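You operate a simulated robot arm through the tools that you are given. There is no shell and no other tool.

You are at the controls of a simulated robot arm. One attempt, no reset.

Task
Oil the middle of the clamped block, then drill it at mark 1.
Fine: dip the orange brush in the oil cup and put it back; switch off afterwards and leave the slide at the mark. Set down upright: orange brush. A coat counts when it lies all over at full strength: go over it till it gets no stronger.
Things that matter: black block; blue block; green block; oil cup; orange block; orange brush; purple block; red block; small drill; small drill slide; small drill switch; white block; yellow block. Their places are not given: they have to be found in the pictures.

Only the result counts: the job must be done as asked and must still hold three seconds after the hand-in. Knocking over, shifting, dropping, spilling or breaking anything else fails it.

Robot
A 6-joint arm with a two-finger parallel gripper, fixed in place. Base frame: the origin is at the foot of the arm, x ahead of it, y to its left, z up; the work surface is at about z = 900. Lengths are in mm, angles in degrees, forces in N, time in s.
With the tool pointing down near the work surface it reaches from about 240 to 640 mm from the base axis. Its first joint turns from -66.0 to 66.0 degrees. Payload 2.7 kg.
Tool frame: the origin (TCP) lies between the finger pads and is the grasp point; the fingertips stand 23 mm ahead of it; z points along the fingers, y is the line along which they close. Largest opening 94 mm; finger width 38, thickness 10; the body of the gripper, 54 by 96 mm, starts 39 mm behind the TCP.
Orientation is that of the tool frame in the base frame, as [roll, pitch, yaw] about the fixed x, y, z axes, in that order (R = Rz(yaw) Ry(pitch) Rx(roll)). With the fingers straight down and closing along the base's y, the tool's x points along the base's -x, its y along +y and its z along -z.

Tools
- The arm moves only by the tool servo_tool. Its argument "series" is a list of rows, each a list of 7 numbers: the shift along the tool's x, y, z in m, then the turn, a rotation vector about the tool's x, y, z in degrees, then the opening, from 0 (shut) to 1 (fully open). In form: [[tx, ty, tz, ax, ay, az, grip], ...]. A call has 1 to 20 rows; each row shifts and turns the commanded pose from where the row before left it, along the tool's axes as they then stand. Rows are played at 5 a second. More than 50 mm and 8.6 degrees between two rows, or a gripper value outside its range, and nothing of the call is played. A pose out of reach is approached as far as the arm can. The call stops where the force on the tool passes 90 N (or 10 N more than at its start, if that is more) or the arm is blocked; 0.2 s more then pass. The fingers move at their own pace (about 45 mm/s each) and stop on an object; they squeeze with about 23 N. The grip force told is the motor's: it shows also when the fingers shut on nothing. Time passes only in rows, and 0.2 s behind the last, so rows that do not move let the fingers close. The reply holds the time, the measured pose of the TCP, the force on the tool along the base axes, the opening and the grip force, in the units named above and with some noise, with the torque about the TCP (base axes, N m) and any sound that the robot's microphone picked up.
- Cameras (640 x 400 px; columns grow to the right, rows downward): "scene" is fixed at [85, -442.3, 1404.7]; the picture's right is [0.65, -0.76, 0.00], its down [-0.41, -0.36, -0.84] and it looks along [0.63, 0.55, -0.54] (base axes); focal length 214 px, centre (320, 200). "wrist" rides on the gripper at [86, 16, -75] in the tool frame; the picture's right is [-0.18, 0.98, 0.00], its down [-0.58, -0.11, -0.81] and it looks along [-0.79, -0.15, 0.59] (tool axes); focal length 243 px, centre (320, 200).
- grab_frame(camera): a new picture of that camera. No time passes.
- probe_pixels(camera, pixels): for up to 12 pixels [column, row] of the newest picture of that camera ("zoom" is the newest enlarged one), the place [x, y, z] in the base frame of the surface seen there, good to about 2 mm. No time passes.
- close_up(camera, box): a new picture of the part [left, top, right, bottom] of that camera's present view, enlarged. No time passes.
- job_done(): hands the job in; it is judged then, once.

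Open the gripper and draw the arm clear of the work before you hand the job in, unless the task says otherwise.

The tools are called after "Request:" by a JSON object that holds its "op" and its "data". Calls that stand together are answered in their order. servo_tool: Moves the arm, as the interface text tells. Its arguments: {"type":"object","properties":{"series":{"type":"array","items":{"type":"array","items":{"type":"number"}}}},"required":["series"]} The other tools are called the same way: grab_frame (camera) takes a picture; probe_pixels (camera, pixels) gives the place of the surface under pixels of a picture; close_up (camera, box) takes an enlarged picture of a part of a camera's view; job_done () hands the job in.

At the start:

```text
clock: 0.0
ee_pos: [252.0, -148.6, 1350.2]
tcp_rot: [-179.9, -0.1, -180.0]
contact_force: [0.2, -0.5, -1.0]
moment: [-0.02, 0.01, 0.02]
gripper_width: 94.3
finger_force: 0.1
```

scene: 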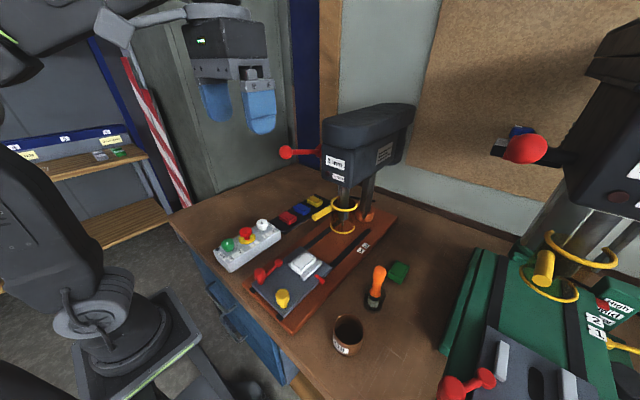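
wrist: 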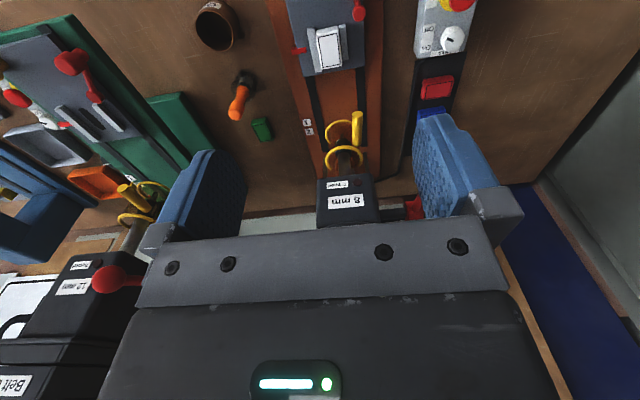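

The scene shows the small drill at about (355,150), the slide with a clamped white block at (303,263), the brush at (377,285) and the cup at (347,335). I'll take enlarged views to see the details.

Request:
{"op": "close_up", "data": {"camera": "scene", "box": [200, 180, 440, 360]}}

Request:
{"op": "close_up", "data": {"camera": "scene", "box": [260, 90, 440, 220]}}

Request:
{"op": "close_up", "data": {"camera": "wrist", "box": [180, 0, 500, 200]}}

```text
2.22 times, centred on (320, 270) of scene
```

zoom: 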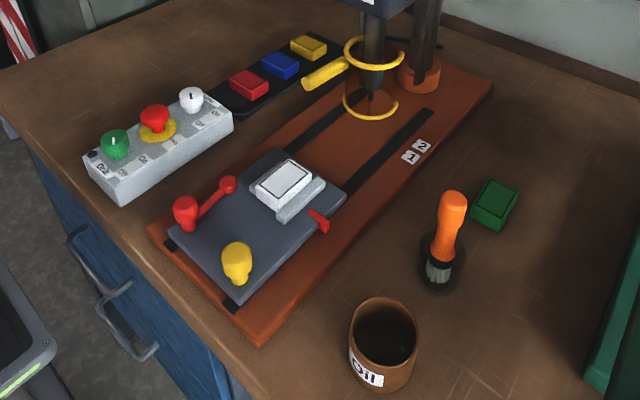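

```text
3.08 times, centred on (350, 155) of scene
```

zoom: 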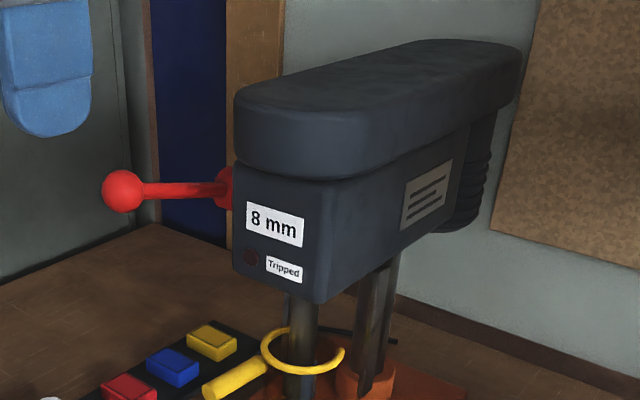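

```text
2.00 times, centred on (340, 100) of wrist
```

zoom: 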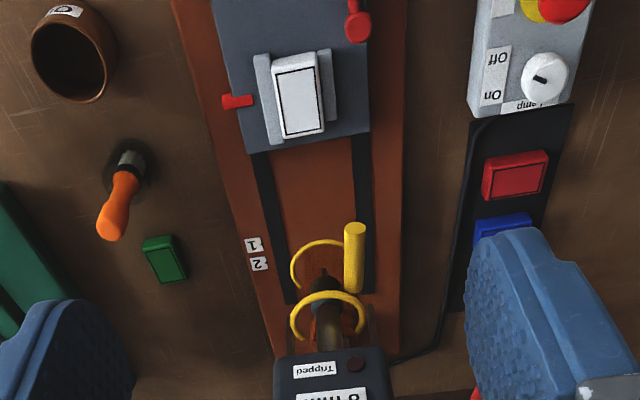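

I need to read the labels on the switch box around (245,245) and look at the slide and marks more closely.

Request:
{"op": "close_up", "data": {"camera": "scene", "box": [205, 205, 301, 265]}}

Request:
{"op": "close_up", "data": {"camera": "scene", "box": [240, 235, 352, 305]}}

Request:
{"op": "close_up", "data": {"camera": "scene", "box": [310, 180, 406, 260]}}

Request:
{"op": "close_up", "data": {"camera": "scene", "box": [320, 250, 420, 360]}}

Request:
{"op": "close_up", "data": {"camera": "wrist", "box": [380, 0, 500, 75]}}

Request:
{"op": "close_up", "data": {"camera": "scene", "box": [440, 80, 640, 400]}}

```text
6.67 times, centred on (253, 235) of scene
```

zoom: 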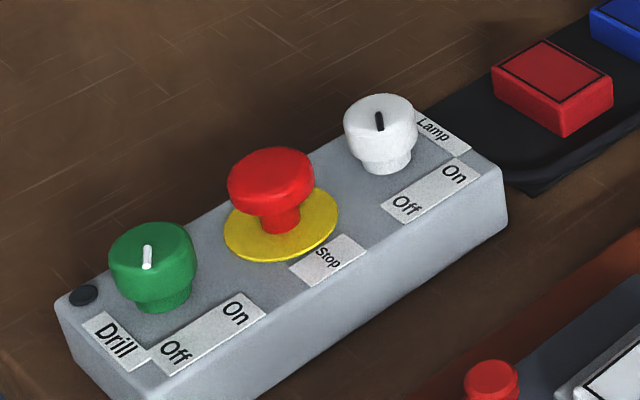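

```text
5.71 times, centred on (296, 270) of scene
```

zoom: 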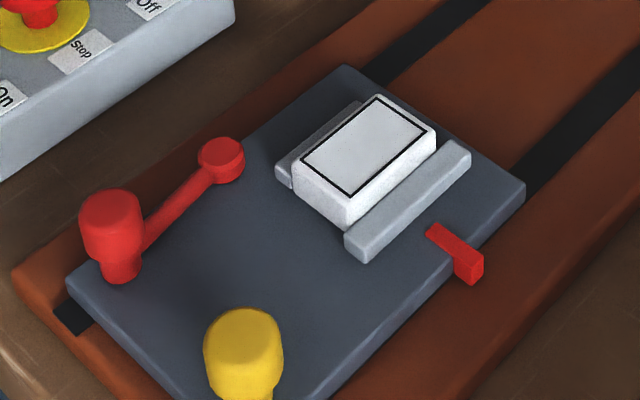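

```text
5.00 times, centred on (358, 220) of scene
```

zoom: 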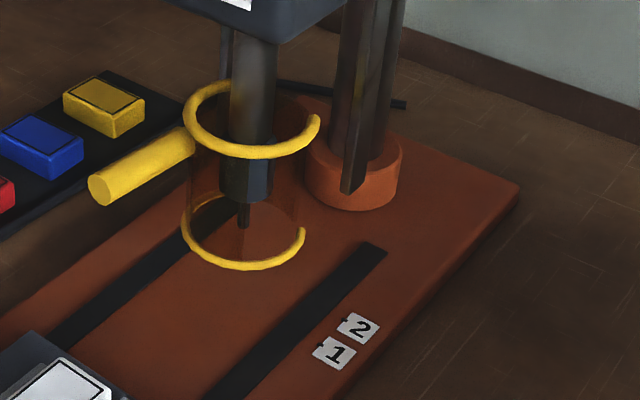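

```text
3.64 times, centred on (370, 305) of scene
```

zoom: 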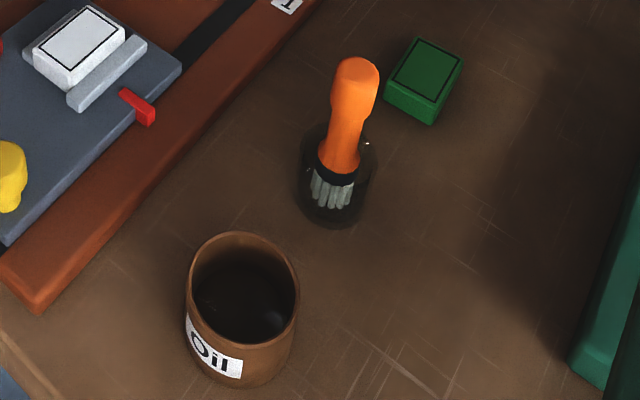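

```text
5.33 times, centred on (440, 38) of wrist
```

zoom: 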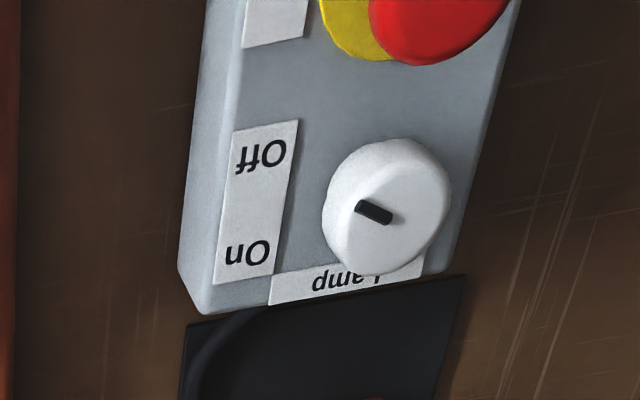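

```text
1.25 times, centred on (540, 240) of scene
```

zoom: 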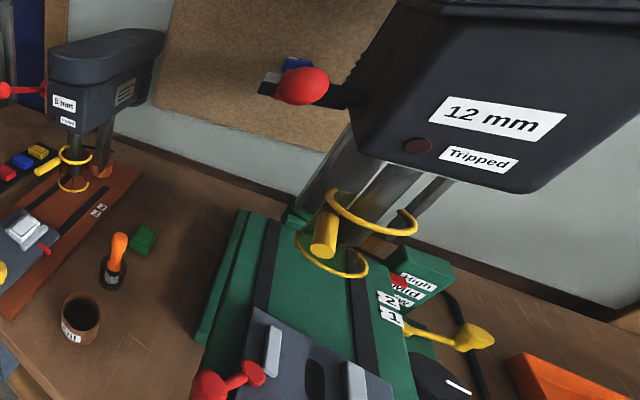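

Now I probe the key points in the scene picture: brush top (379,270), cup rim, block centre (303,263), yellow knob (283,298), red clamp, switch knobs, feed lever ball (286,152).

Request:
{"op": "grab_frame", "data": {"camera": "scene"}}

Request:
{"op": "probe_pixels", "data": {"camera": "scene", "pixels": [[379, 269], [375, 300], [347, 334], [330, 328], [364, 328], [304, 262], [283, 294], [261, 274], [279, 265], [228, 243], [246, 231], [262, 224]]}}

Request:
{"op": "probe_pixels", "data": {"camera": "scene", "pixels": [[286, 152], [318, 150], [330, 165], [331, 211], [342, 201], [358, 205], [344, 218], [362, 218], [360, 250], [366, 245], [322, 281], [340, 232]]}}

Request:
{"op": "probe_pixels", "data": {"camera": "scene", "pixels": [[305, 252], [293, 265], [303, 271], [315, 257], [342, 258], [292, 332], [246, 288], [390, 215], [350, 340], [360, 300], [392, 300], [347, 200]]}}

```text
taken
```

scene: 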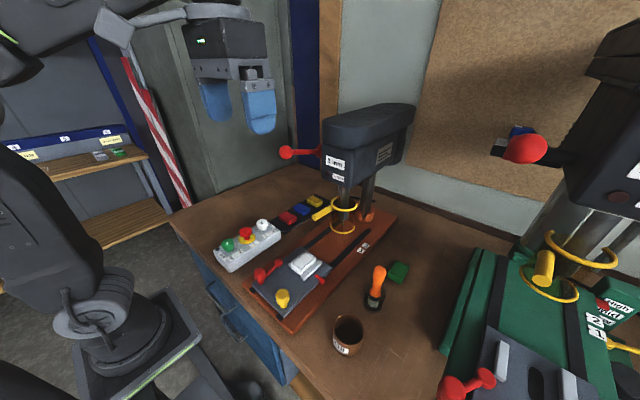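

```text
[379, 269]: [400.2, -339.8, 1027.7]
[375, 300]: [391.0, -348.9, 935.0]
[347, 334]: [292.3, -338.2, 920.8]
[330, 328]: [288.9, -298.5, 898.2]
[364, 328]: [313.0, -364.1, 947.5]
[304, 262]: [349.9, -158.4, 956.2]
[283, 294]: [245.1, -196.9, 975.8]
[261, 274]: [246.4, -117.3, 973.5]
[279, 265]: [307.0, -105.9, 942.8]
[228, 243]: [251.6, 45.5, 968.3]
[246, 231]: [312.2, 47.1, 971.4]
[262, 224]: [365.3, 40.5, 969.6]
```

```text
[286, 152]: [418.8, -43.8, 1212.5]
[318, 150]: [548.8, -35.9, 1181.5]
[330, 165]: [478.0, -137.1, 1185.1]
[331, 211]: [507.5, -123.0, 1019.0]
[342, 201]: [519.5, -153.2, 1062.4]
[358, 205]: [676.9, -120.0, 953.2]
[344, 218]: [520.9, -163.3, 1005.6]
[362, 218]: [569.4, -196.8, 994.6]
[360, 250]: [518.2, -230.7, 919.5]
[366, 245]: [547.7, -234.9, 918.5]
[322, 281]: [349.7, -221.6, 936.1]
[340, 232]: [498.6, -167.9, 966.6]
```

```text
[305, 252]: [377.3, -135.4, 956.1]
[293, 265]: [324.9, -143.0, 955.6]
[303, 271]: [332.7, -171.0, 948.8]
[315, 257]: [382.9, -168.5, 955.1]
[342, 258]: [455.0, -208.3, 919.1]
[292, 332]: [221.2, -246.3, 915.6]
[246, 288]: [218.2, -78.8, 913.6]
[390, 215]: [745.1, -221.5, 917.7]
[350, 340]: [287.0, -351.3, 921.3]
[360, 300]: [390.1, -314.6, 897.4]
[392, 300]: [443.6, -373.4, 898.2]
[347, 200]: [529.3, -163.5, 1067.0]
```

The main positions are now known: brush about (391,-345), cup about (300,-335), block top about (350,-157,956), switch knob about (252,45). I'll move the arm above the brush and cup to look closer with the wrist camera, gripper open.

Request:
{"op": "servo_tool", "data": {"series": [[-0.009, -0.0225, 0.025, 0, 0, 0, 1], [-0.009, -0.0225, 0.025, 0, 0, 0, 1], [-0.009, -0.0225, 0.025, 0, 0, 0, 1], [-0.009, -0.0225, 0.025, 0, 0, 0, 1], [-0.009, -0.0225, 0.025, 0, 0, 0, 1], [-0.009, -0.0225, 0.025, 0, 0, 0, 1], [-0.009, -0.0225, 0.025, 0, 0, 0, 1], [-0.009, -0.0225, 0.025, 0, 0, 0, 1], [0, 0, 0, 0, 0, 0, 1]]}}

Request:
{"op": "grab_frame", "data": {"camera": "wrist"}}

Request:
{"op": "grab_frame", "data": {"camera": "scene"}}

```text
clock: 2.0
ee_pos: [323.7, -328.4, 1149.8]
tcp_rot: [-179.8, 0.0, 180.0]
contact_force: [-0.7, 0.0, -0.7]
moment: [0.0, 0.0, 0.01]
gripper_width: 93.8
finger_force: 0.0
```

```text
taken
```

wrist: 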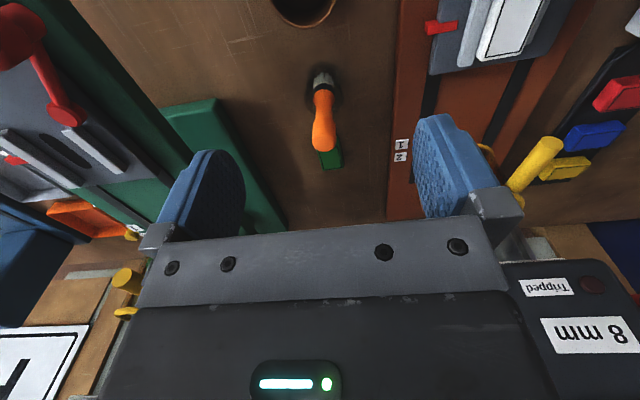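

```text
taken
```

scene: 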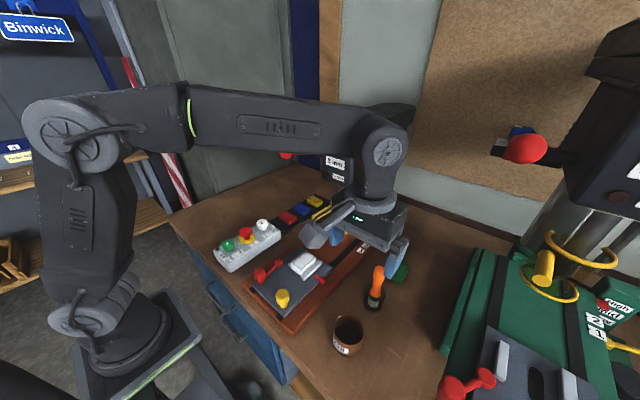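

The brush is at (322,100) in the wrist picture. I zoom in on it and on the marks for details.

Request:
{"op": "close_up", "data": {"camera": "wrist", "box": [270, 50, 380, 180]}}

Request:
{"op": "close_up", "data": {"camera": "scene", "box": [350, 255, 400, 320]}}

Request:
{"op": "probe_pixels", "data": {"camera": "wrist", "pixels": [[323, 135], [323, 110], [316, 115], [329, 115], [322, 90], [314, 85], [330, 85], [322, 75], [322, 68], [305, 85], [341, 85], [331, 163]]}}

Request:
{"op": "probe_pixels", "data": {"camera": "scene", "pixels": [[379, 266], [372, 268], [386, 268], [378, 280], [376, 291], [370, 300], [378, 302], [374, 310], [365, 300], [383, 302], [525, 148], [545, 268]]}}

```text
3.08 times, centred on (325, 115) of wrist
```

zoom: 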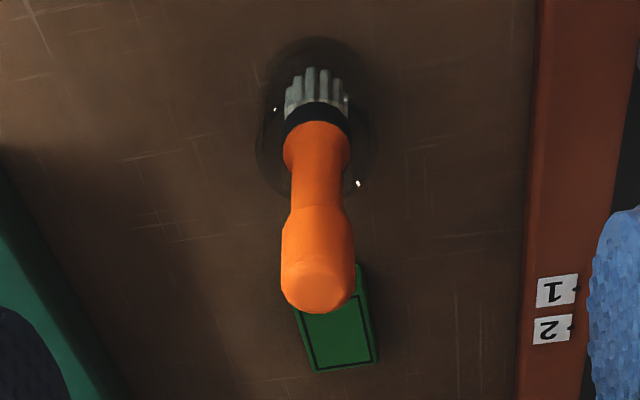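

```text
6.15 times, centred on (375, 288) of scene
```

zoom: 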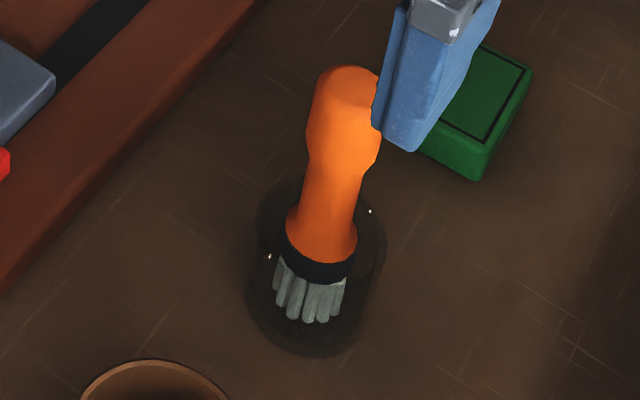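

```text
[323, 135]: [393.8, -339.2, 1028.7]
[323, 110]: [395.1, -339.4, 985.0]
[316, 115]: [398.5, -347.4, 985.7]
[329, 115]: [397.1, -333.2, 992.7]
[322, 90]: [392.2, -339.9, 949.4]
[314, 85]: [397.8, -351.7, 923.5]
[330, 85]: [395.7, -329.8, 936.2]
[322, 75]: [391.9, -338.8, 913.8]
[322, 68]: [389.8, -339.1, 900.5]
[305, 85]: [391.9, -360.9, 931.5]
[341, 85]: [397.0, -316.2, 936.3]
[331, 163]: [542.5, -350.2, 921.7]
```

```text
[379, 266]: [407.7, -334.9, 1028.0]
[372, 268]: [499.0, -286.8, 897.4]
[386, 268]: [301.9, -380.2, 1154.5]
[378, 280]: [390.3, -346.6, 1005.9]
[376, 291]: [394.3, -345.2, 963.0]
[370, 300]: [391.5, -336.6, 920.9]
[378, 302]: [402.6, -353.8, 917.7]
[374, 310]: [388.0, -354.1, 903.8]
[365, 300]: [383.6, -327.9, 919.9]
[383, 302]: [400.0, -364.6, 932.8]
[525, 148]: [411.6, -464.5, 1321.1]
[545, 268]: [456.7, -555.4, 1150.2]
```

The brush stands in a clear jar centred near (401,-339). Now I probe the cup rim points around (348,314), (334,328), (364,335), (349,345) and the oil surface in the scene picture.

Request:
{"op": "close_up", "data": {"camera": "scene", "box": [318, 305, 382, 365]}}

Request:
{"op": "probe_pixels", "data": {"camera": "scene", "pixels": [[348, 314], [348, 315], [334, 328], [333, 330], [363, 335], [364, 333], [349, 345], [349, 344], [347, 333], [351, 337], [345, 329], [340, 336]]}}

```text
6.67 times, centred on (350, 335) of scene
```

zoom: 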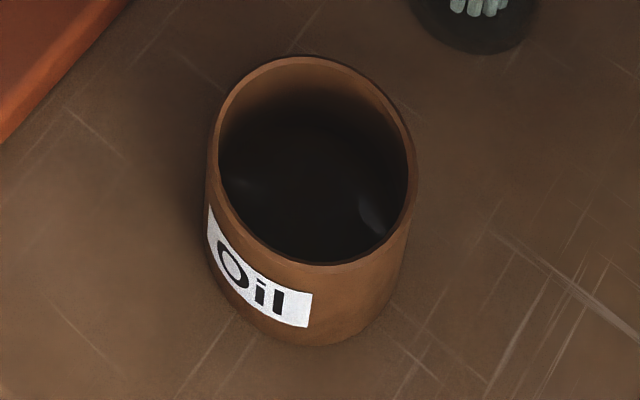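

```text
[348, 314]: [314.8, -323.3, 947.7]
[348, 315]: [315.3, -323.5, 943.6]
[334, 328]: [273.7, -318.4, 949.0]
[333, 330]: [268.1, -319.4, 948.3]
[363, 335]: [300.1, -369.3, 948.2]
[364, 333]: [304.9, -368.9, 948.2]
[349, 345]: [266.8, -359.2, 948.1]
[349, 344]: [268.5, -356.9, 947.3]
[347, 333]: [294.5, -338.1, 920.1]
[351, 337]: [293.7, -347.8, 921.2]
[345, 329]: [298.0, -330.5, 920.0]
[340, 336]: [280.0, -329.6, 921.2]
```

Cup centre is about (290,-342), rim z 948, oil level z 920. I move above the brush (401,-339) and descend to TCP z≈1060 first, then check alignment.

Request:
{"op": "servo_tool", "data": {"series": [[-0.0193, -0.0027, 0, 0, 0, 0, 1], [-0.0193, -0.0027, 0, 0, 0, 0, 1], [-0.0193, -0.0026, 0, 0, 0, 0, 1], [-0.0193, -0.0026, 0, 0, 0, 0, 1], [0, 0, 0.015, 0, 0, 0, 1], [0, 0, 0.015, 0, 0, 0, 1], [0, 0, 0.015, 0, 0, 0, 1], [0, 0, 0.015, 0, 0, 0, 1], [0, 0, 0.015, 0, 0, 0, 1], [0, 0, 0.01, 0, 0, 0, 1], [0, 0, 0, 0, 0, 0, 1]]}}

Request:
{"op": "grab_frame", "data": {"camera": "wrist"}}

Request:
{"op": "grab_frame", "data": {"camera": "scene"}}

```text
clock: 4.4
ee_pos: [401.8, -338.9, 1066.3]
tcp_rot: [-179.9, 0.0, -180.0]
contact_force: [0.1, -0.2, 0.3]
moment: [-0.03, -0.01, 0.02]
gripper_width: 94.0
finger_force: 0.0
```

```text
taken
```

wrist: 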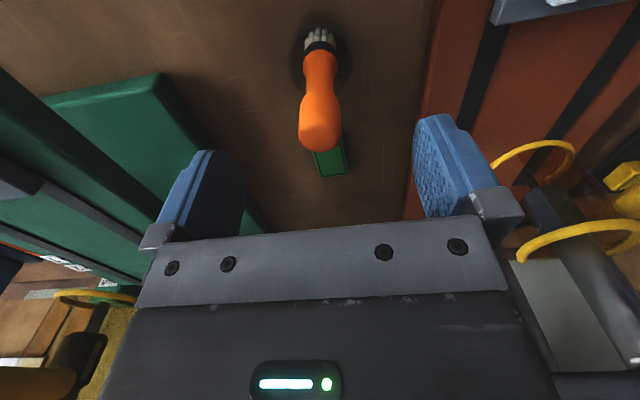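

```text
taken
```

scene: 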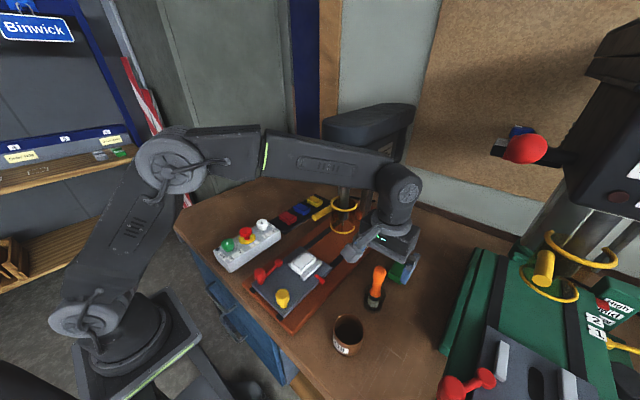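

The brush top appears at (318,130), close to where the TCP axis should project (320,132). I probe its sides to fine-tune before descending.

Request:
{"op": "probe_pixels", "data": {"camera": "wrist", "pixels": [[319, 140], [319, 125], [302, 125], [337, 125], [303, 115], [336, 115], [308, 80], [332, 80], [308, 65], [334, 65], [320, 80], [320, 110]]}}

Request:
{"op": "close_up", "data": {"camera": "wrist", "box": [260, 10, 400, 180]}}

```text
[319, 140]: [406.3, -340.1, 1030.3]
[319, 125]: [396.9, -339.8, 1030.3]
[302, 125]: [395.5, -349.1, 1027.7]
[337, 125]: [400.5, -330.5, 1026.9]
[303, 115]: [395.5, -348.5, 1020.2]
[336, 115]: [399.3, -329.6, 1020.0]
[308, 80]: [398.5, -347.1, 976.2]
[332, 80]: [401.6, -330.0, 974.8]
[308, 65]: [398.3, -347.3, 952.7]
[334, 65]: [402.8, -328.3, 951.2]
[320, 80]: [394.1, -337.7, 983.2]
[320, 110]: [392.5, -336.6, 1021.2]
```

```text
2.35 times, centred on (330, 95) of wrist
```

zoom: 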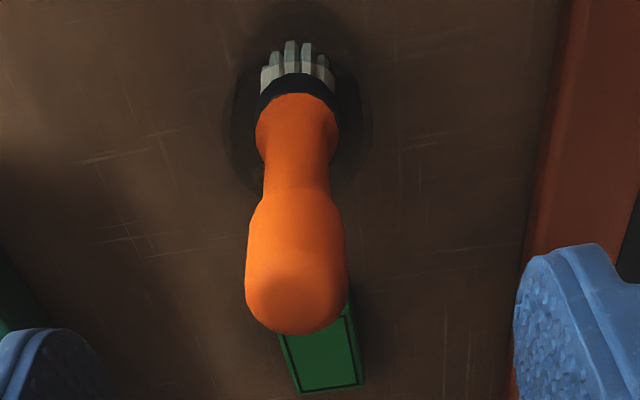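

The brush axis is at about (402,-339), matching the TCP. I descend to TCP z≈1008 and close.

Request:
{"op": "servo_tool", "data": {"series": [[0, 0, 0.012, 0, 0, 0, 1], [0, 0, 0.012, 0, 0, 0, 1], [0, 0, 0.012, 0, 0, 0, 1], [0, 0, 0.012, 0, 0, 0, 1], [0, 0, 0.01, 0, 0, 0, 1], [0, 0, 0, 0, 0, 0, 1], [0, 0, 0, 0, 0, 0, 0.5], [0, 0, 0, 0, 0, 0, 0], [0, 0, 0, 0, 0, 0, 0], [0, 0, 0, 0, 0, 0, 0], [0, 0, 0, 0, 0, 0, 0], [0, 0, 0, 0, 0, 0, 0]]}}

Request:
{"op": "grab_frame", "data": {"camera": "wrist"}}

Request:
{"op": "close_up", "data": {"camera": "scene", "box": [310, 220, 430, 320]}}

```text
clock: 7.0
ee_pos: [401.6, -341.1, 1007.9]
tcp_rot: [-179.9, 0.0, -179.9]
contact_force: [0.5, -0.2, 0.1]
moment: [-0.01, 0.02, 0.02]
gripper_width: 24.7
finger_force: 22.9
```

```text
taken
```

wrist: 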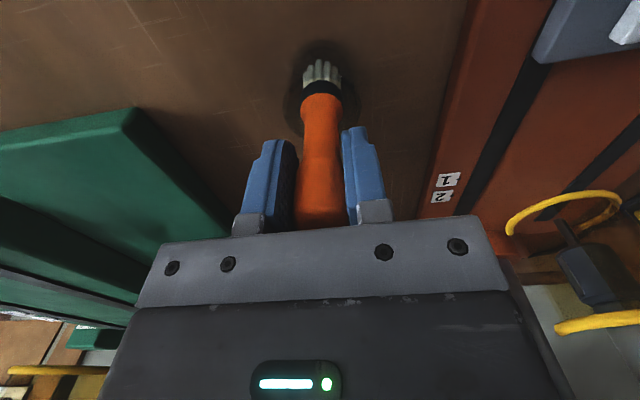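

```text
4.00 times, centred on (370, 270) of scene
```

zoom: 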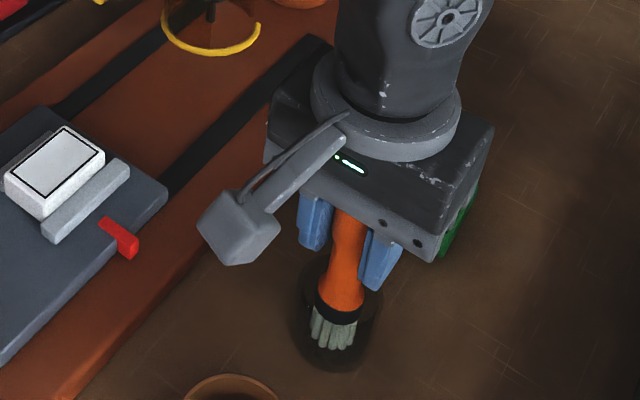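

The brush is held (width 24.7 mm, 23 N). I lift it straight up 75 mm out of the jar.

Request:
{"op": "servo_tool", "data": {"series": [[0, 0, -0.008, 0, 0, 0, 0], [0, 0, -0.012, 0, 0, 0, 0], [0, 0, -0.014, 0, 0, 0, 0], [0, 0, -0.014, 0, 0, 0, 0], [0, 0, -0.014, 0, 0, 0, 0], [0, 0, -0.013, 0, 0, 0, 0], [0, 0, 0, 0, 0, 0, 0]]}}

Request:
{"op": "grab_frame", "data": {"camera": "wrist"}}

Request:
{"op": "close_up", "data": {"camera": "scene", "box": [310, 220, 430, 320]}}

```text
clock: 8.6
ee_pos: [402.6, -341.1, 1082.9]
tcp_rot: [-180.0, -0.1, 179.9]
contact_force: [0.0, 0.1, 0.2]
moment: [0.03, 0.01, -0.01]
gripper_width: 24.5
finger_force: 23.4
```

```text
taken
```

wrist: 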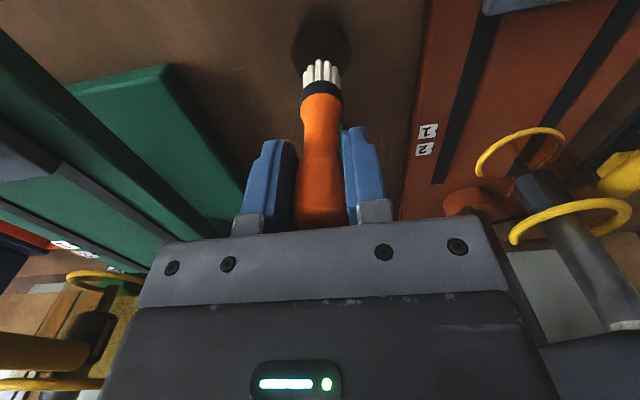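

```text
4.00 times, centred on (370, 270) of scene
```

zoom: 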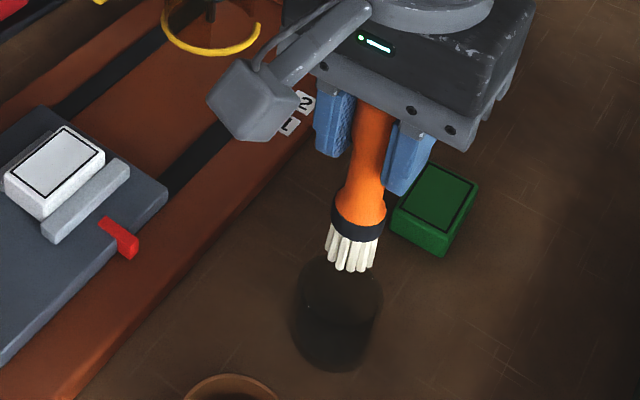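

The brush is out, bristles white, and the jar stands undisturbed. I probe the jar and bristle tips for the geometry I'll need to put it back.

Request:
{"op": "grab_frame", "data": {"camera": "scene"}}

Request:
{"op": "close_up", "data": {"camera": "scene", "box": [350, 265, 400, 315]}}

Request:
{"op": "probe_pixels", "data": {"camera": "scene", "pixels": [[375, 287], [378, 288], [381, 286], [372, 285], [363, 294], [375, 302], [385, 294], [375, 293], [363, 303], [374, 313], [384, 304], [371, 290]]}}

Request:
{"op": "probe_pixels", "data": {"camera": "wrist", "pixels": [[320, 60], [306, 78], [334, 78], [312, 64], [333, 64], [322, 25], [294, 45], [350, 45], [322, 40], [345, 60], [322, 130], [320, 200]]}}

```text
taken
```

scene: 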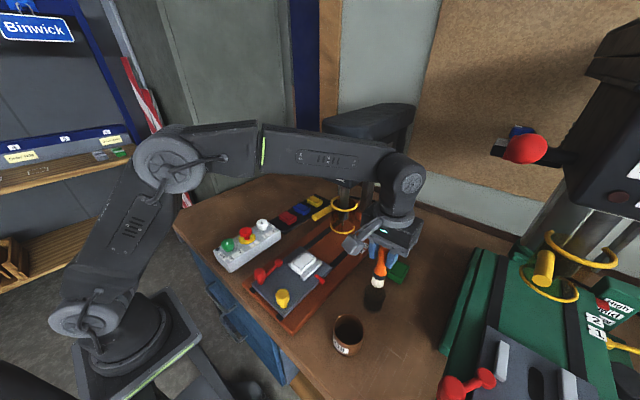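

```text
8.00 times, centred on (375, 290) of scene
```

zoom: 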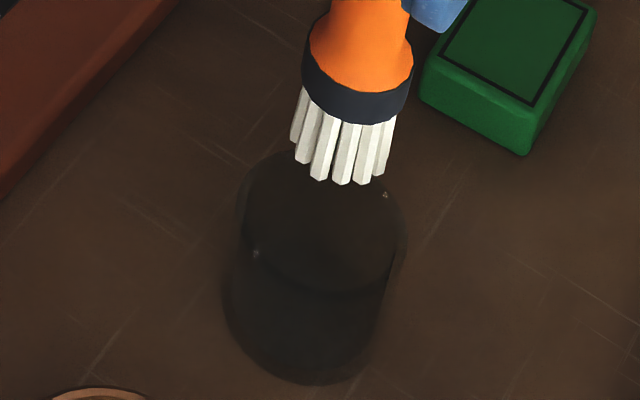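

```text
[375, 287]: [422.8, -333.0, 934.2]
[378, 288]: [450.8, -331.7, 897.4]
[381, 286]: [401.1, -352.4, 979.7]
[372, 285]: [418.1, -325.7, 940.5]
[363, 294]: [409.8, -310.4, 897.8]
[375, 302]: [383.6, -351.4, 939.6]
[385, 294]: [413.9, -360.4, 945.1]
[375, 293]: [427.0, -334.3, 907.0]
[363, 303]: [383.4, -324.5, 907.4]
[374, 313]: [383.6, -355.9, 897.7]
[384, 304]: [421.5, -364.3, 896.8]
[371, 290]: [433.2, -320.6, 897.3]
```

```text
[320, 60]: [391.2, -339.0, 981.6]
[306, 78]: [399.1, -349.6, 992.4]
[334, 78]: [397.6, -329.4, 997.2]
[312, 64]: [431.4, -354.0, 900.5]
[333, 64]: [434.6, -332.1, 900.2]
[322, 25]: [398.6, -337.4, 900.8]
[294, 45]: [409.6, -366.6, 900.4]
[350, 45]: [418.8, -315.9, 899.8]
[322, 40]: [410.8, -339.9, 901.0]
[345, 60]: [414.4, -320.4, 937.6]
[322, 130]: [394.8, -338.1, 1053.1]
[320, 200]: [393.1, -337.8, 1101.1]
```

Tip is about 106.5 mm below the TCP. I carry the brush over the cup centre (290,-342) at the present height.

Request:
{"op": "servo_tool", "data": {"series": [[0.018, 0, 0, 0, 0, 0, 0], [0.02, 0, 0, 0, 0, 0, 0], [0.02, 0, 0, 0, 0, 0, 0], [0.02, 0, 0, 0, 0, 0, 0], [0.02, -0.001, 0, 0, 0, 0, 0], [0.0146, 0, 0, 0, 0, 0, 0], [0, 0, 0, 0, 0, 0, 0], [0, 0, 0, 0, 0, 0, 0]]}}

Request:
{"op": "grab_frame", "data": {"camera": "wrist"}}

Request:
{"op": "close_up", "data": {"camera": "scene", "box": [290, 240, 410, 360]}}

```text
clock: 10.4
ee_pos: [289.7, -340.1, 1082.1]
tcp_rot: [-179.9, 0.0, -180.0]
contact_force: [0.4, 0.5, -0.8]
moment: [0.02, 0.01, 0.01]
gripper_width: 24.6
finger_force: 23.2
```

```text
taken
```

wrist: 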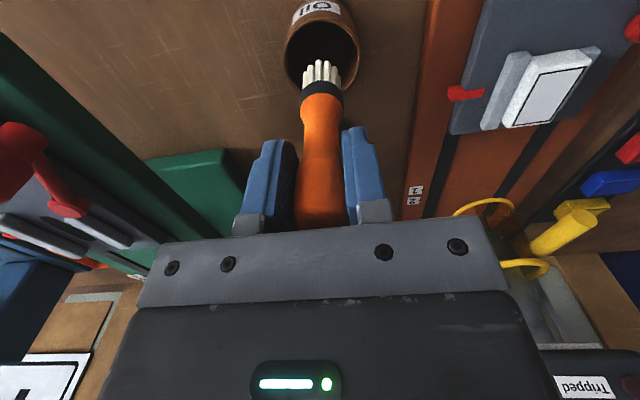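

```text
3.33 times, centred on (350, 300) of scene
```

zoom: 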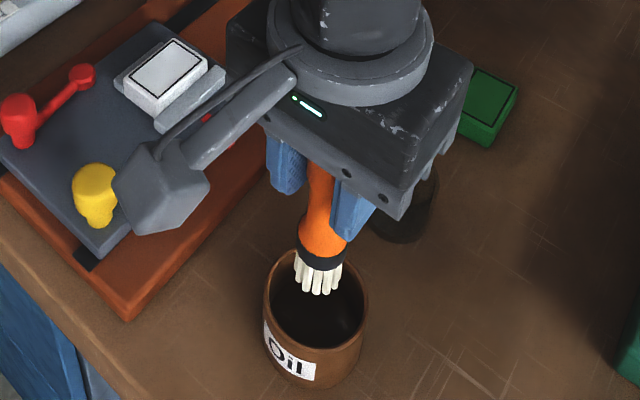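

The brush is centred over the cup (rim spans columns 285–360, brush at 321). I lower it so that the tip goes about 11 mm under the oil level.

Request:
{"op": "servo_tool", "data": {"series": [[0, -0.001, 0.012, 0, 0, 0, 0], [0, 0, 0.012, 0, 0, 0, 0], [0, 0, 0.012, 0, 0, 0, 0], [0, 0, 0.011, 0, 0, 0, 0], [0, 0, 0.01, 0, 0, 0, 0], [0, 0, 0.009, 0, 0, 0, 0], [0, 0, 0, 0, 0, 0, 0], [0, 0, 0, 0, 0, 0, 0], [0, 0, 0, 0, 0, 0, 0]]}}

Request:
{"op": "grab_frame", "data": {"camera": "wrist"}}

Request:
{"op": "close_up", "data": {"camera": "scene", "box": [290, 240, 410, 360]}}

```text
clock: 12.4
ee_pos: [290.0, -341.6, 1015.6]
tcp_rot: [-179.9, 0.0, 180.0]
contact_force: [0.3, -0.3, 0.4]
moment: [0.0, -0.01, 0.0]
gripper_width: 24.6
finger_force: 23.0
```

```text
taken
```

wrist: 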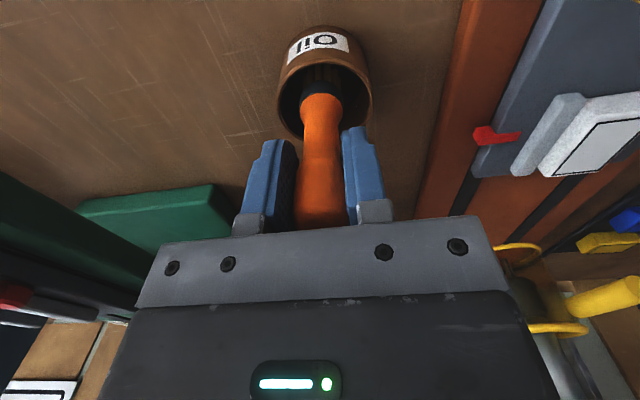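

```text
3.33 times, centred on (350, 300) of scene
```

zoom: 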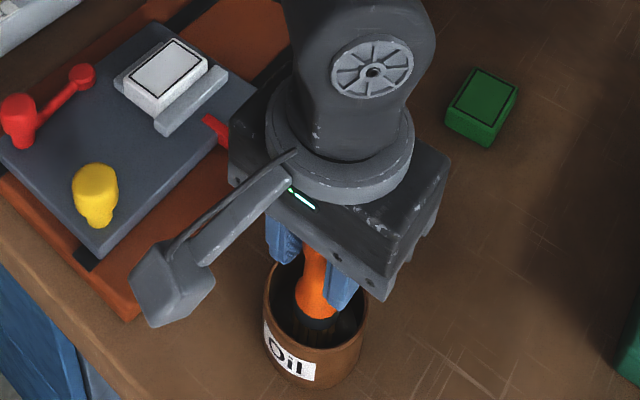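

The bristles are in the oil. I lift slowly and let it drain briefly over the cup.

Request:
{"op": "servo_tool", "data": {"series": [[0, 0, -0.01, 0, 0, 0, 0], [0, 0, -0.01, 0, 0, 0, 0], [0, 0, -0.01, 0, 0, 0, 0], [0, 0, -0.005, 0, 0, 0, 0], [0, 0, 0, 0, 0, 0, 0], [0, 0, 0, 0, 0, 0, 0], [0, 0, 0, 0, 0, 0, 0], [0, 0, -0.01, 0, 0, 0, 0], [0, 0, -0.012, 0, 0, 0, 0], [0, 0, -0.012, 0, 0, 0, 0], [0, 0, -0.011, 0, 0, 0, 0], [0, 0, 0, 0, 0, 0, 0], [0, 0, 0, 0, 0, 0, 0]]}}

Request:
{"op": "grab_frame", "data": {"camera": "wrist"}}

Request:
{"op": "close_up", "data": {"camera": "scene", "box": [270, 235, 350, 285]}}

```text
clock: 15.2
ee_pos: [288.9, -341.1, 1096.1]
tcp_rot: [-179.9, 0.1, 180.0]
contact_force: [0.4, 0.1, -1.4]
moment: [0.01, -0.01, 0.01]
gripper_width: 24.4
finger_force: 23.0
```

```text
taken
```

wrist: 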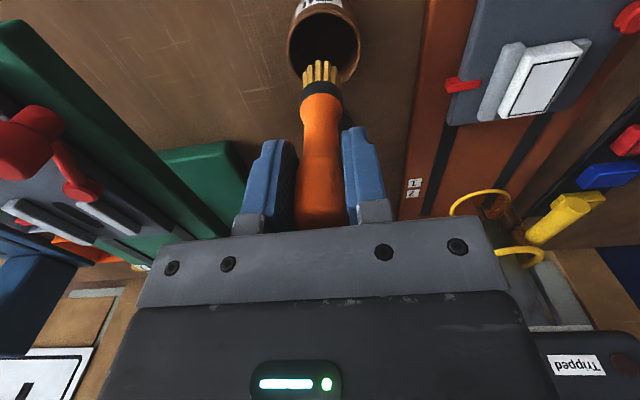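

```text
8.00 times, centred on (310, 260) of scene
```

zoom: 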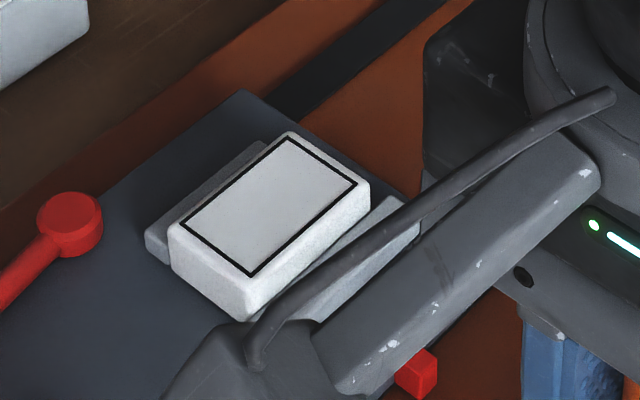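

The bristles are now amber with oil. I probe the frame corners on the block: zoom (290,133), (358,183), (250,275), (180,227).

Request:
{"op": "probe_pixels", "data": {"camera": "zoom", "pixels": [[290, 134], [356, 182], [250, 273], [182, 226], [270, 200], [168, 226], [246, 305], [244, 318], [366, 188], [288, 128], [300, 300], [200, 205]]}}

```text
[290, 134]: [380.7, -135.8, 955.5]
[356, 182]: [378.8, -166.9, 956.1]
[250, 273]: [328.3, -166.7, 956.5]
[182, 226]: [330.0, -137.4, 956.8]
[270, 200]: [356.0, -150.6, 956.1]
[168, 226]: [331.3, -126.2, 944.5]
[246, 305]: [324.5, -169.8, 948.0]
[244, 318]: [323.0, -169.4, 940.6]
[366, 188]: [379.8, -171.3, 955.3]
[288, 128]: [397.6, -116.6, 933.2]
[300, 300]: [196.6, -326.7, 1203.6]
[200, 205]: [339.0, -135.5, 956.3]
```

The framed field spans x 329–380, y −136…−167 at z 956. I carry the brush above its centre (354,−152) keeping the tip about 30 mm above the block.

Request:
{"op": "servo_tool", "data": {"series": [[-0.005, 0.016, 0, 0, 0, 0, 0], [-0.007, 0.02, 0, 0, 0, 0, 0], [-0.007, 0.02, 0, 0, 0, 0, 0], [-0.007, 0.02, 0, 0, 0, 0, 0], [-0.007, 0.02, 0, 0, 0, 0, 0], [-0.007, 0.02, 0, 0, 0, 0, 0], [-0.007, 0.02, 0, 0, 0, 0, 0], [-0.007, 0.02, 0, 0, 0, 0, 0], [-0.007, 0.02, 0, 0, 0, 0, 0], [-0.0046, 0.0132, 0, 0, 0, 0, 0], [0, 0, 0, 0, 0, 0, 0], [0, 0, 0, 0, 0, 0, 0]]}}

Request:
{"op": "grab_frame", "data": {"camera": "wrist"}}

Request:
{"op": "grab_frame", "data": {"camera": "scene"}}

```text
clock: 17.8
ee_pos: [354.3, -152.0, 1096.1]
tcp_rot: [-180.0, 0.1, 180.0]
contact_force: [0.6, 0.0, -0.3]
moment: [0.04, -0.01, 0.0]
gripper_width: 24.6
finger_force: 22.7
```

```text
taken
```

wrist: 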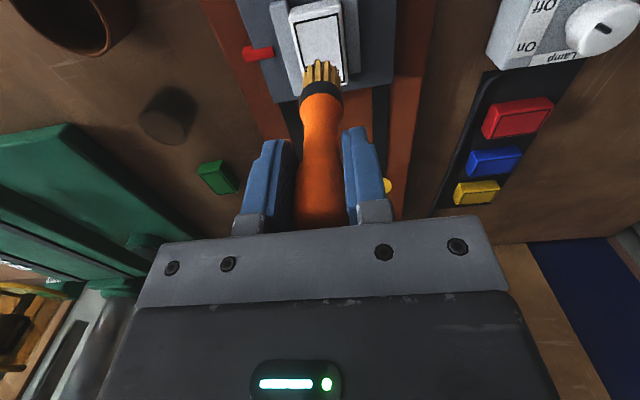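

```text
taken
```

scene: 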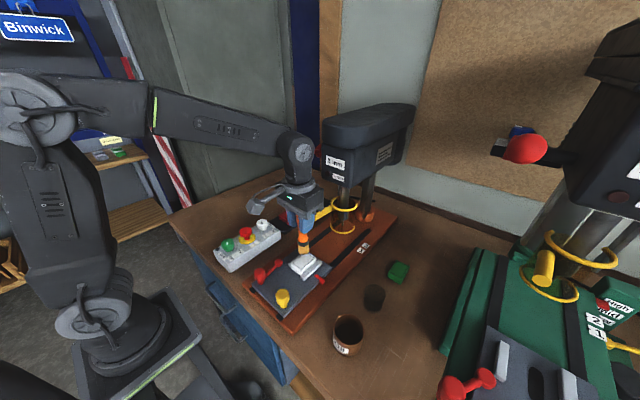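

Brush is over the block, tip just above the framed field. I lower it to just above the surface, then gently into contact in 1–2 mm steps.

Request:
{"op": "servo_tool", "data": {"series": [[0.003, 0, 0.01, 0, 0, 0, 0], [0.004, 0.002, 0.01, 0, 0, 0, 0], [0.004, 0.002, 0.01, 0, 0, 0, 0], [0.004, 0.002, 0.002, 0, 0, 0, 0], [0, 0, 0.001, 0, 0, 0, 0], [0, 0, 0.001, 0, 0, 0, 0], [0, 0, 0, 0, 0, 0, 0]]}}

Request:
{"op": "close_up", "data": {"camera": "scene", "box": [270, 225, 350, 285]}}

Request:
{"op": "close_up", "data": {"camera": "wrist", "box": [260, 0, 400, 110]}}

```text
clock: 19.4
ee_pos: [338.6, -147.0, 1062.2]
tcp_rot: [-179.9, -0.1, -180.0]
contact_force: [-0.5, -0.3, -0.8]
moment: [0.02, -0.01, 0.02]
gripper_width: 24.6
finger_force: 22.6
```

```text
6.67 times, centred on (310, 255) of scene
```

zoom: 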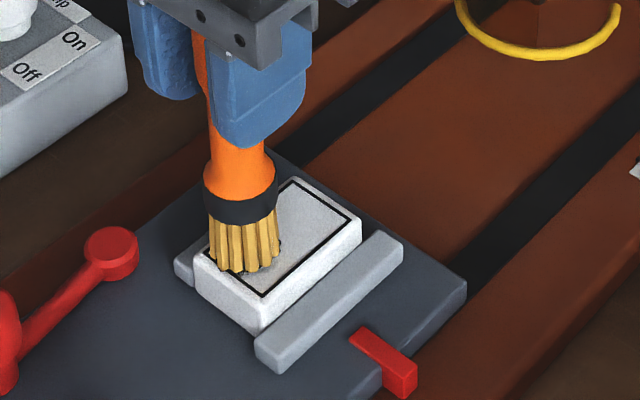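

```text
3.64 times, centred on (330, 55) of wrist
```

zoom: 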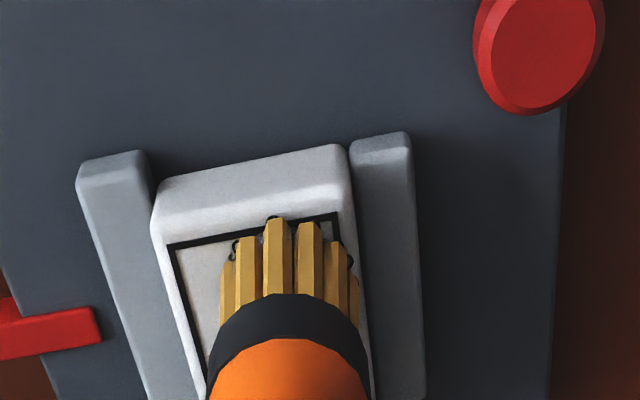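

The tips touch and oil traces appear. I press 1 mm more and stroke along x, then shift in y and stroke back.

Request:
{"op": "servo_tool", "data": {"series": [[0, 0, 0.001, 0, 0, 0, 0], [-0.005, 0, 0, 0, 0, 0, 0], [-0.006, 0, 0, 0, 0, 0, 0], [-0.006, 0, 0, 0, 0, 0, 0], [-0.006, 0, 0, 0, 0, 0, 0], [-0.006, 0, 0, 0, 0, 0, 0], [-0.004, 0, 0, 0, 0, 0, 0], [0, -0.005, 0, 0, 0, 0, 0], [0, -0.005, 0, 0, 0, 0, 0], [0.005, 0, 0, 0, 0, 0, 0], [0.006, 0, 0, 0, 0, 0, 0], [0.006, 0, 0, 0, 0, 0, 0], [0.006, 0, 0, 0, 0, 0, 0], [0.006, 0, 0, 0, 0, 0, 0], [0.004, 0, 0, 0, 0, 0, 0], [0, 0, 0, 0, 0, 0, 0]]}}

Request:
{"op": "close_up", "data": {"camera": "scene", "box": [270, 225, 350, 285]}}

Request:
{"op": "close_up", "data": {"camera": "wrist", "box": [260, 0, 400, 110]}}

```text
clock: 22.8
ee_pos: [340.6, -156.6, 1061.6]
tcp_rot: [-179.9, -0.1, -180.0]
contact_force: [-0.2, 0.8, -0.3]
moment: [0.01, 0.01, 0.0]
gripper_width: 24.7
finger_force: 22.2
```

```text
6.67 times, centred on (310, 255) of scene
```

zoom: 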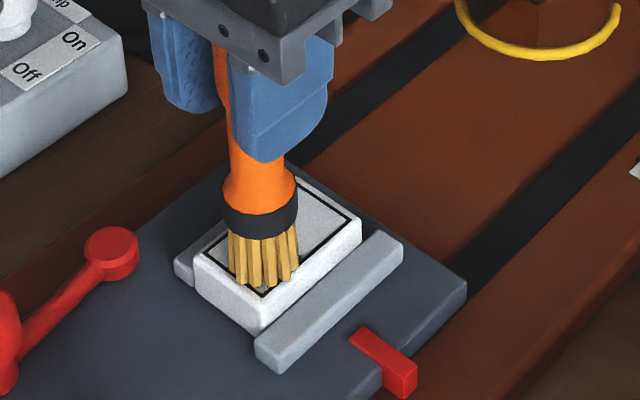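

```text
3.64 times, centred on (330, 55) of wrist
```

zoom: 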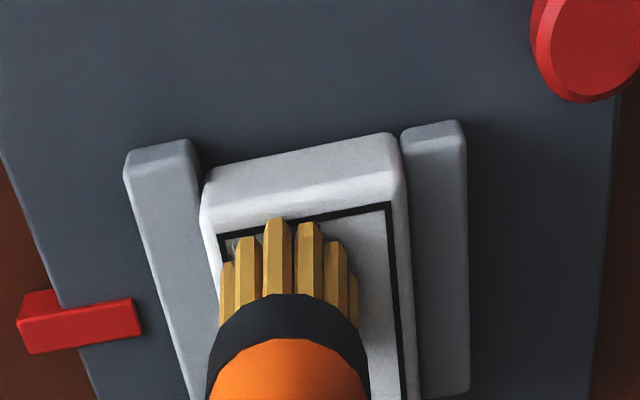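

I can't judge the coat with the brush in the way, so I lift it and look.

Request:
{"op": "servo_tool", "data": {"series": [[0, 0, -0.015, 0, 0, 0, 0], [0.01, 0, -0.015, 0, 0, 0, 0], [0.02, 0, -0.015, 0, 0, 0, 0], [0.02, 0, 0, 0, 0, 0, 0], [0, 0, 0, 0, 0, 0, 0]]}}

Request:
{"op": "close_up", "data": {"camera": "scene", "box": [280, 240, 330, 280]}}

Request:
{"op": "grab_frame", "data": {"camera": "wrist"}}

```text
clock: 24.0
ee_pos: [288.9, -156.2, 1106.2]
tcp_rot: [-179.8, 0.1, 180.0]
contact_force: [0.1, 0.1, -0.5]
moment: [-0.01, 0.0, -0.02]
gripper_width: 24.6
finger_force: 23.7
```

```text
10.00 times, centred on (305, 260) of scene
```

zoom: 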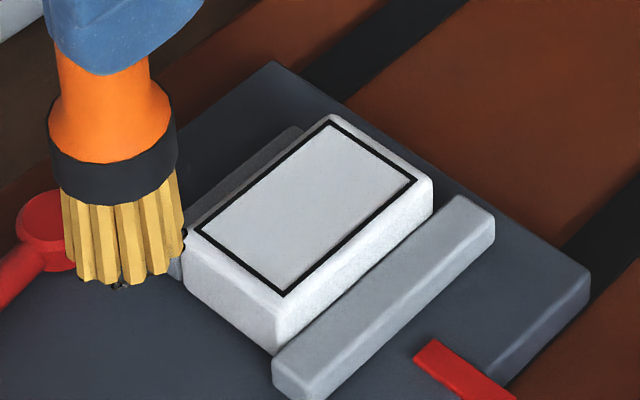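

```text
taken
```

wrist: 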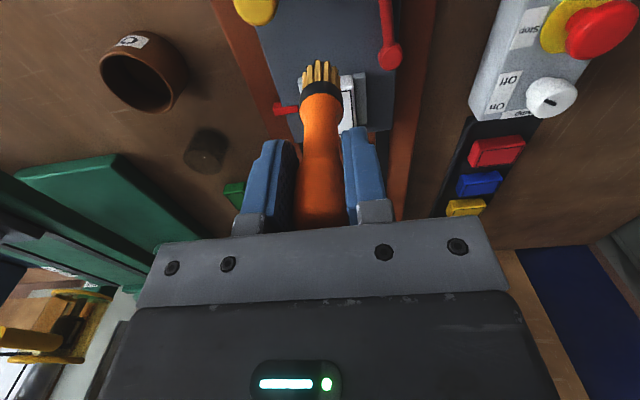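

No coat is visible yet, so the tip may not have pressed. I probe the bristle tips now at zoom (105,275), (135,278) and block top to check the true brush length.

Request:
{"op": "probe_pixels", "data": {"camera": "zoom", "pixels": [[105, 278], [105, 282], [128, 280], [134, 276], [155, 270], [85, 272], [120, 286], [300, 200], [250, 250], [350, 150], [120, 180], [185, 245]]}}

Request:
{"op": "close_up", "data": {"camera": "scene", "box": [280, 255, 305, 275]}}

Request:
{"op": "close_up", "data": {"camera": "wrist", "box": [285, 50, 365, 105]}}

```text
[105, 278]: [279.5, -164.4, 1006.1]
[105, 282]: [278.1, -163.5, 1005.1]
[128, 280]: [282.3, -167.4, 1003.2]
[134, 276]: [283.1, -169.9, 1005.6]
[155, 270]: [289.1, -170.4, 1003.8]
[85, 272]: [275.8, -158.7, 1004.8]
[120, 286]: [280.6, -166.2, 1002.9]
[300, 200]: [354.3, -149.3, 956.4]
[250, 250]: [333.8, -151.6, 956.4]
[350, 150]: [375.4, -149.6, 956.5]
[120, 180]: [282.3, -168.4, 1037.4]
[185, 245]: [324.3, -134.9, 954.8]
```

```text
16.00 times, centred on (292, 265) of scene
```

zoom: 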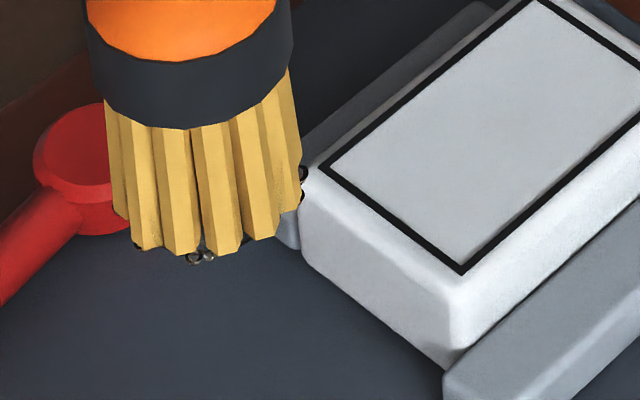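

```text
7.27 times, centred on (325, 78) of wrist
```

zoom: 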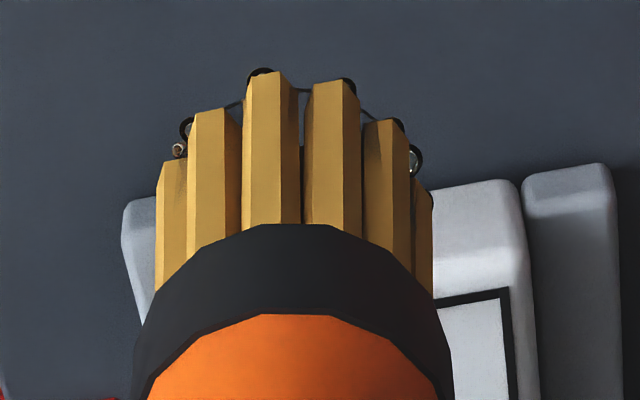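

The tips are actually only about 103 mm below the TCP, so I was about 2 mm too high. I go back and press to TCP z≈1058, checking the force.

Request:
{"op": "servo_tool", "data": {"series": [[-0.016, 0.003, 0, 0, 0, 0, 0], [-0.017, 0.003, 0, 0, 0, 0, 0], [-0.017, 0.004, 0.01, 0, 0, 0, 0], [0, 0, 0.015, 0, 0, 0, 0], [0, 0, 0.015, 0, 0, 0, 0], [0, 0, 0.005, 0, 0, 0, 0], [0, 0, 0.001, 0, 0, 0, 0], [0, 0, 0.001, 0, 0, 0, 0], [0, 0, 0.001, 0, 0, 0, 0], [0, 0, 0, 0, 0, 0, 0]]}}

Request:
{"op": "close_up", "data": {"camera": "scene", "box": [280, 240, 330, 280]}}

Request:
{"op": "close_up", "data": {"camera": "wrist", "box": [260, 0, 400, 110]}}

```text
clock: 26.2
ee_pos: [340.1, -145.9, 1060.2]
tcp_rot: [-179.7, 0.3, 180.0]
contact_force: [-0.2, 0.6, 17.2]
moment: [0.0, -0.13, 0.02]
gripper_width: 24.4
finger_force: 23.0
```

```text
10.00 times, centred on (305, 260) of scene
```

zoom: 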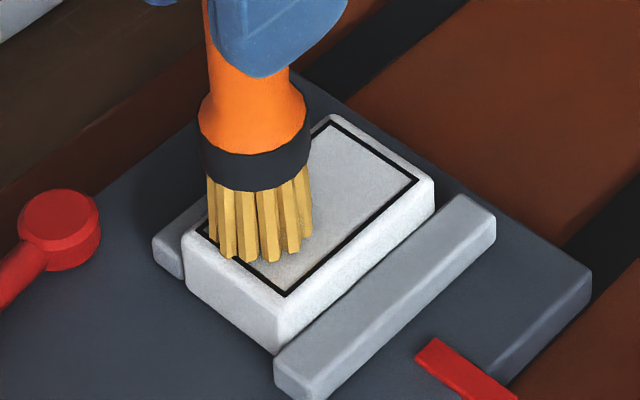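

```text
3.64 times, centred on (330, 55) of wrist
```

zoom: 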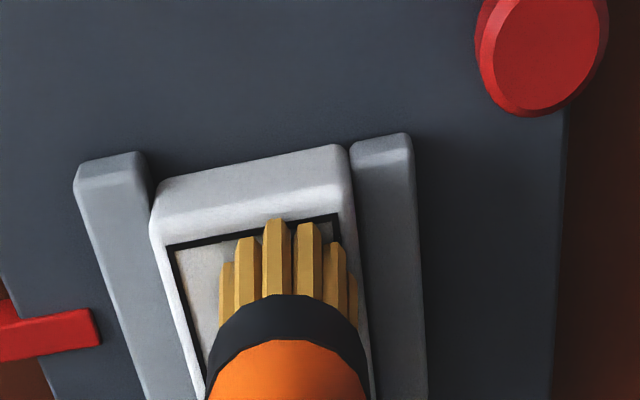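

Contact now with 17 N — a bit firm, so I back off about 1.2 mm and stroke over the field with light pressure.

Request:
{"op": "servo_tool", "data": {"series": [[0, 0, -0.0012, 0, 0, 0, 0], [-0.005, 0, 0, 0, 0, 0, 0], [-0.005, 0, 0, 0, 0, 0, 0], [-0.005, 0, 0, 0, 0, 0, 0], [-0.005, 0, 0, 0, 0, 0, 0], [-0.005, 0, 0, 0, 0, 0, 0], [-0.005, 0, 0, 0, 0, 0, 0], [0, 0, 0, 0, 0, 0, 0]]}}

Request:
{"op": "close_up", "data": {"camera": "scene", "box": [280, 240, 330, 280]}}

Request:
{"op": "close_up", "data": {"camera": "wrist", "box": [260, 0, 400, 110]}}

```text
clock: 28.0
ee_pos: [369.5, -145.5, 1060.5]
tcp_rot: [-179.9, 0.0, 179.9]
contact_force: [0.2, -0.1, 0.0]
moment: [0.01, -0.01, 0.0]
gripper_width: 24.7
finger_force: 23.0
```

```text
10.00 times, centred on (305, 260) of scene
```

zoom: 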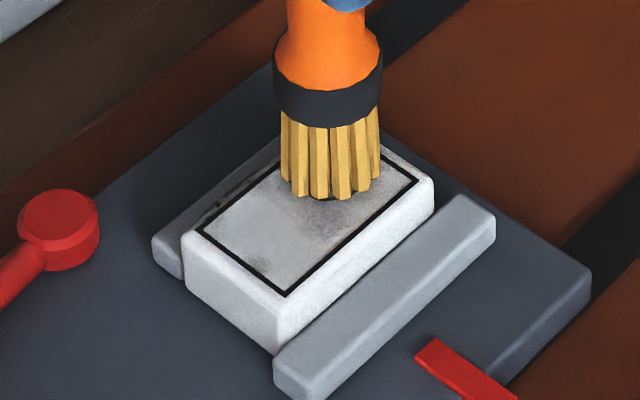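

```text
3.64 times, centred on (330, 55) of wrist
```

zoom: 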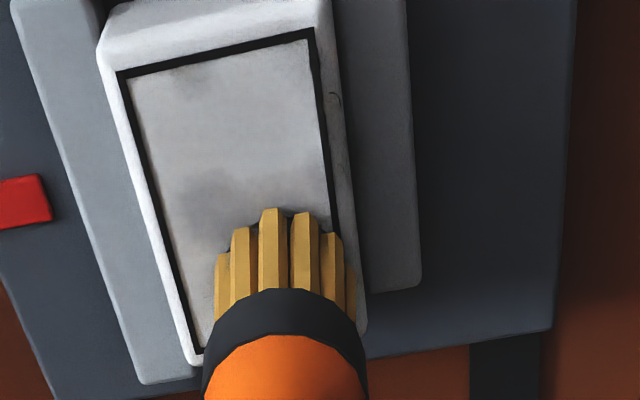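

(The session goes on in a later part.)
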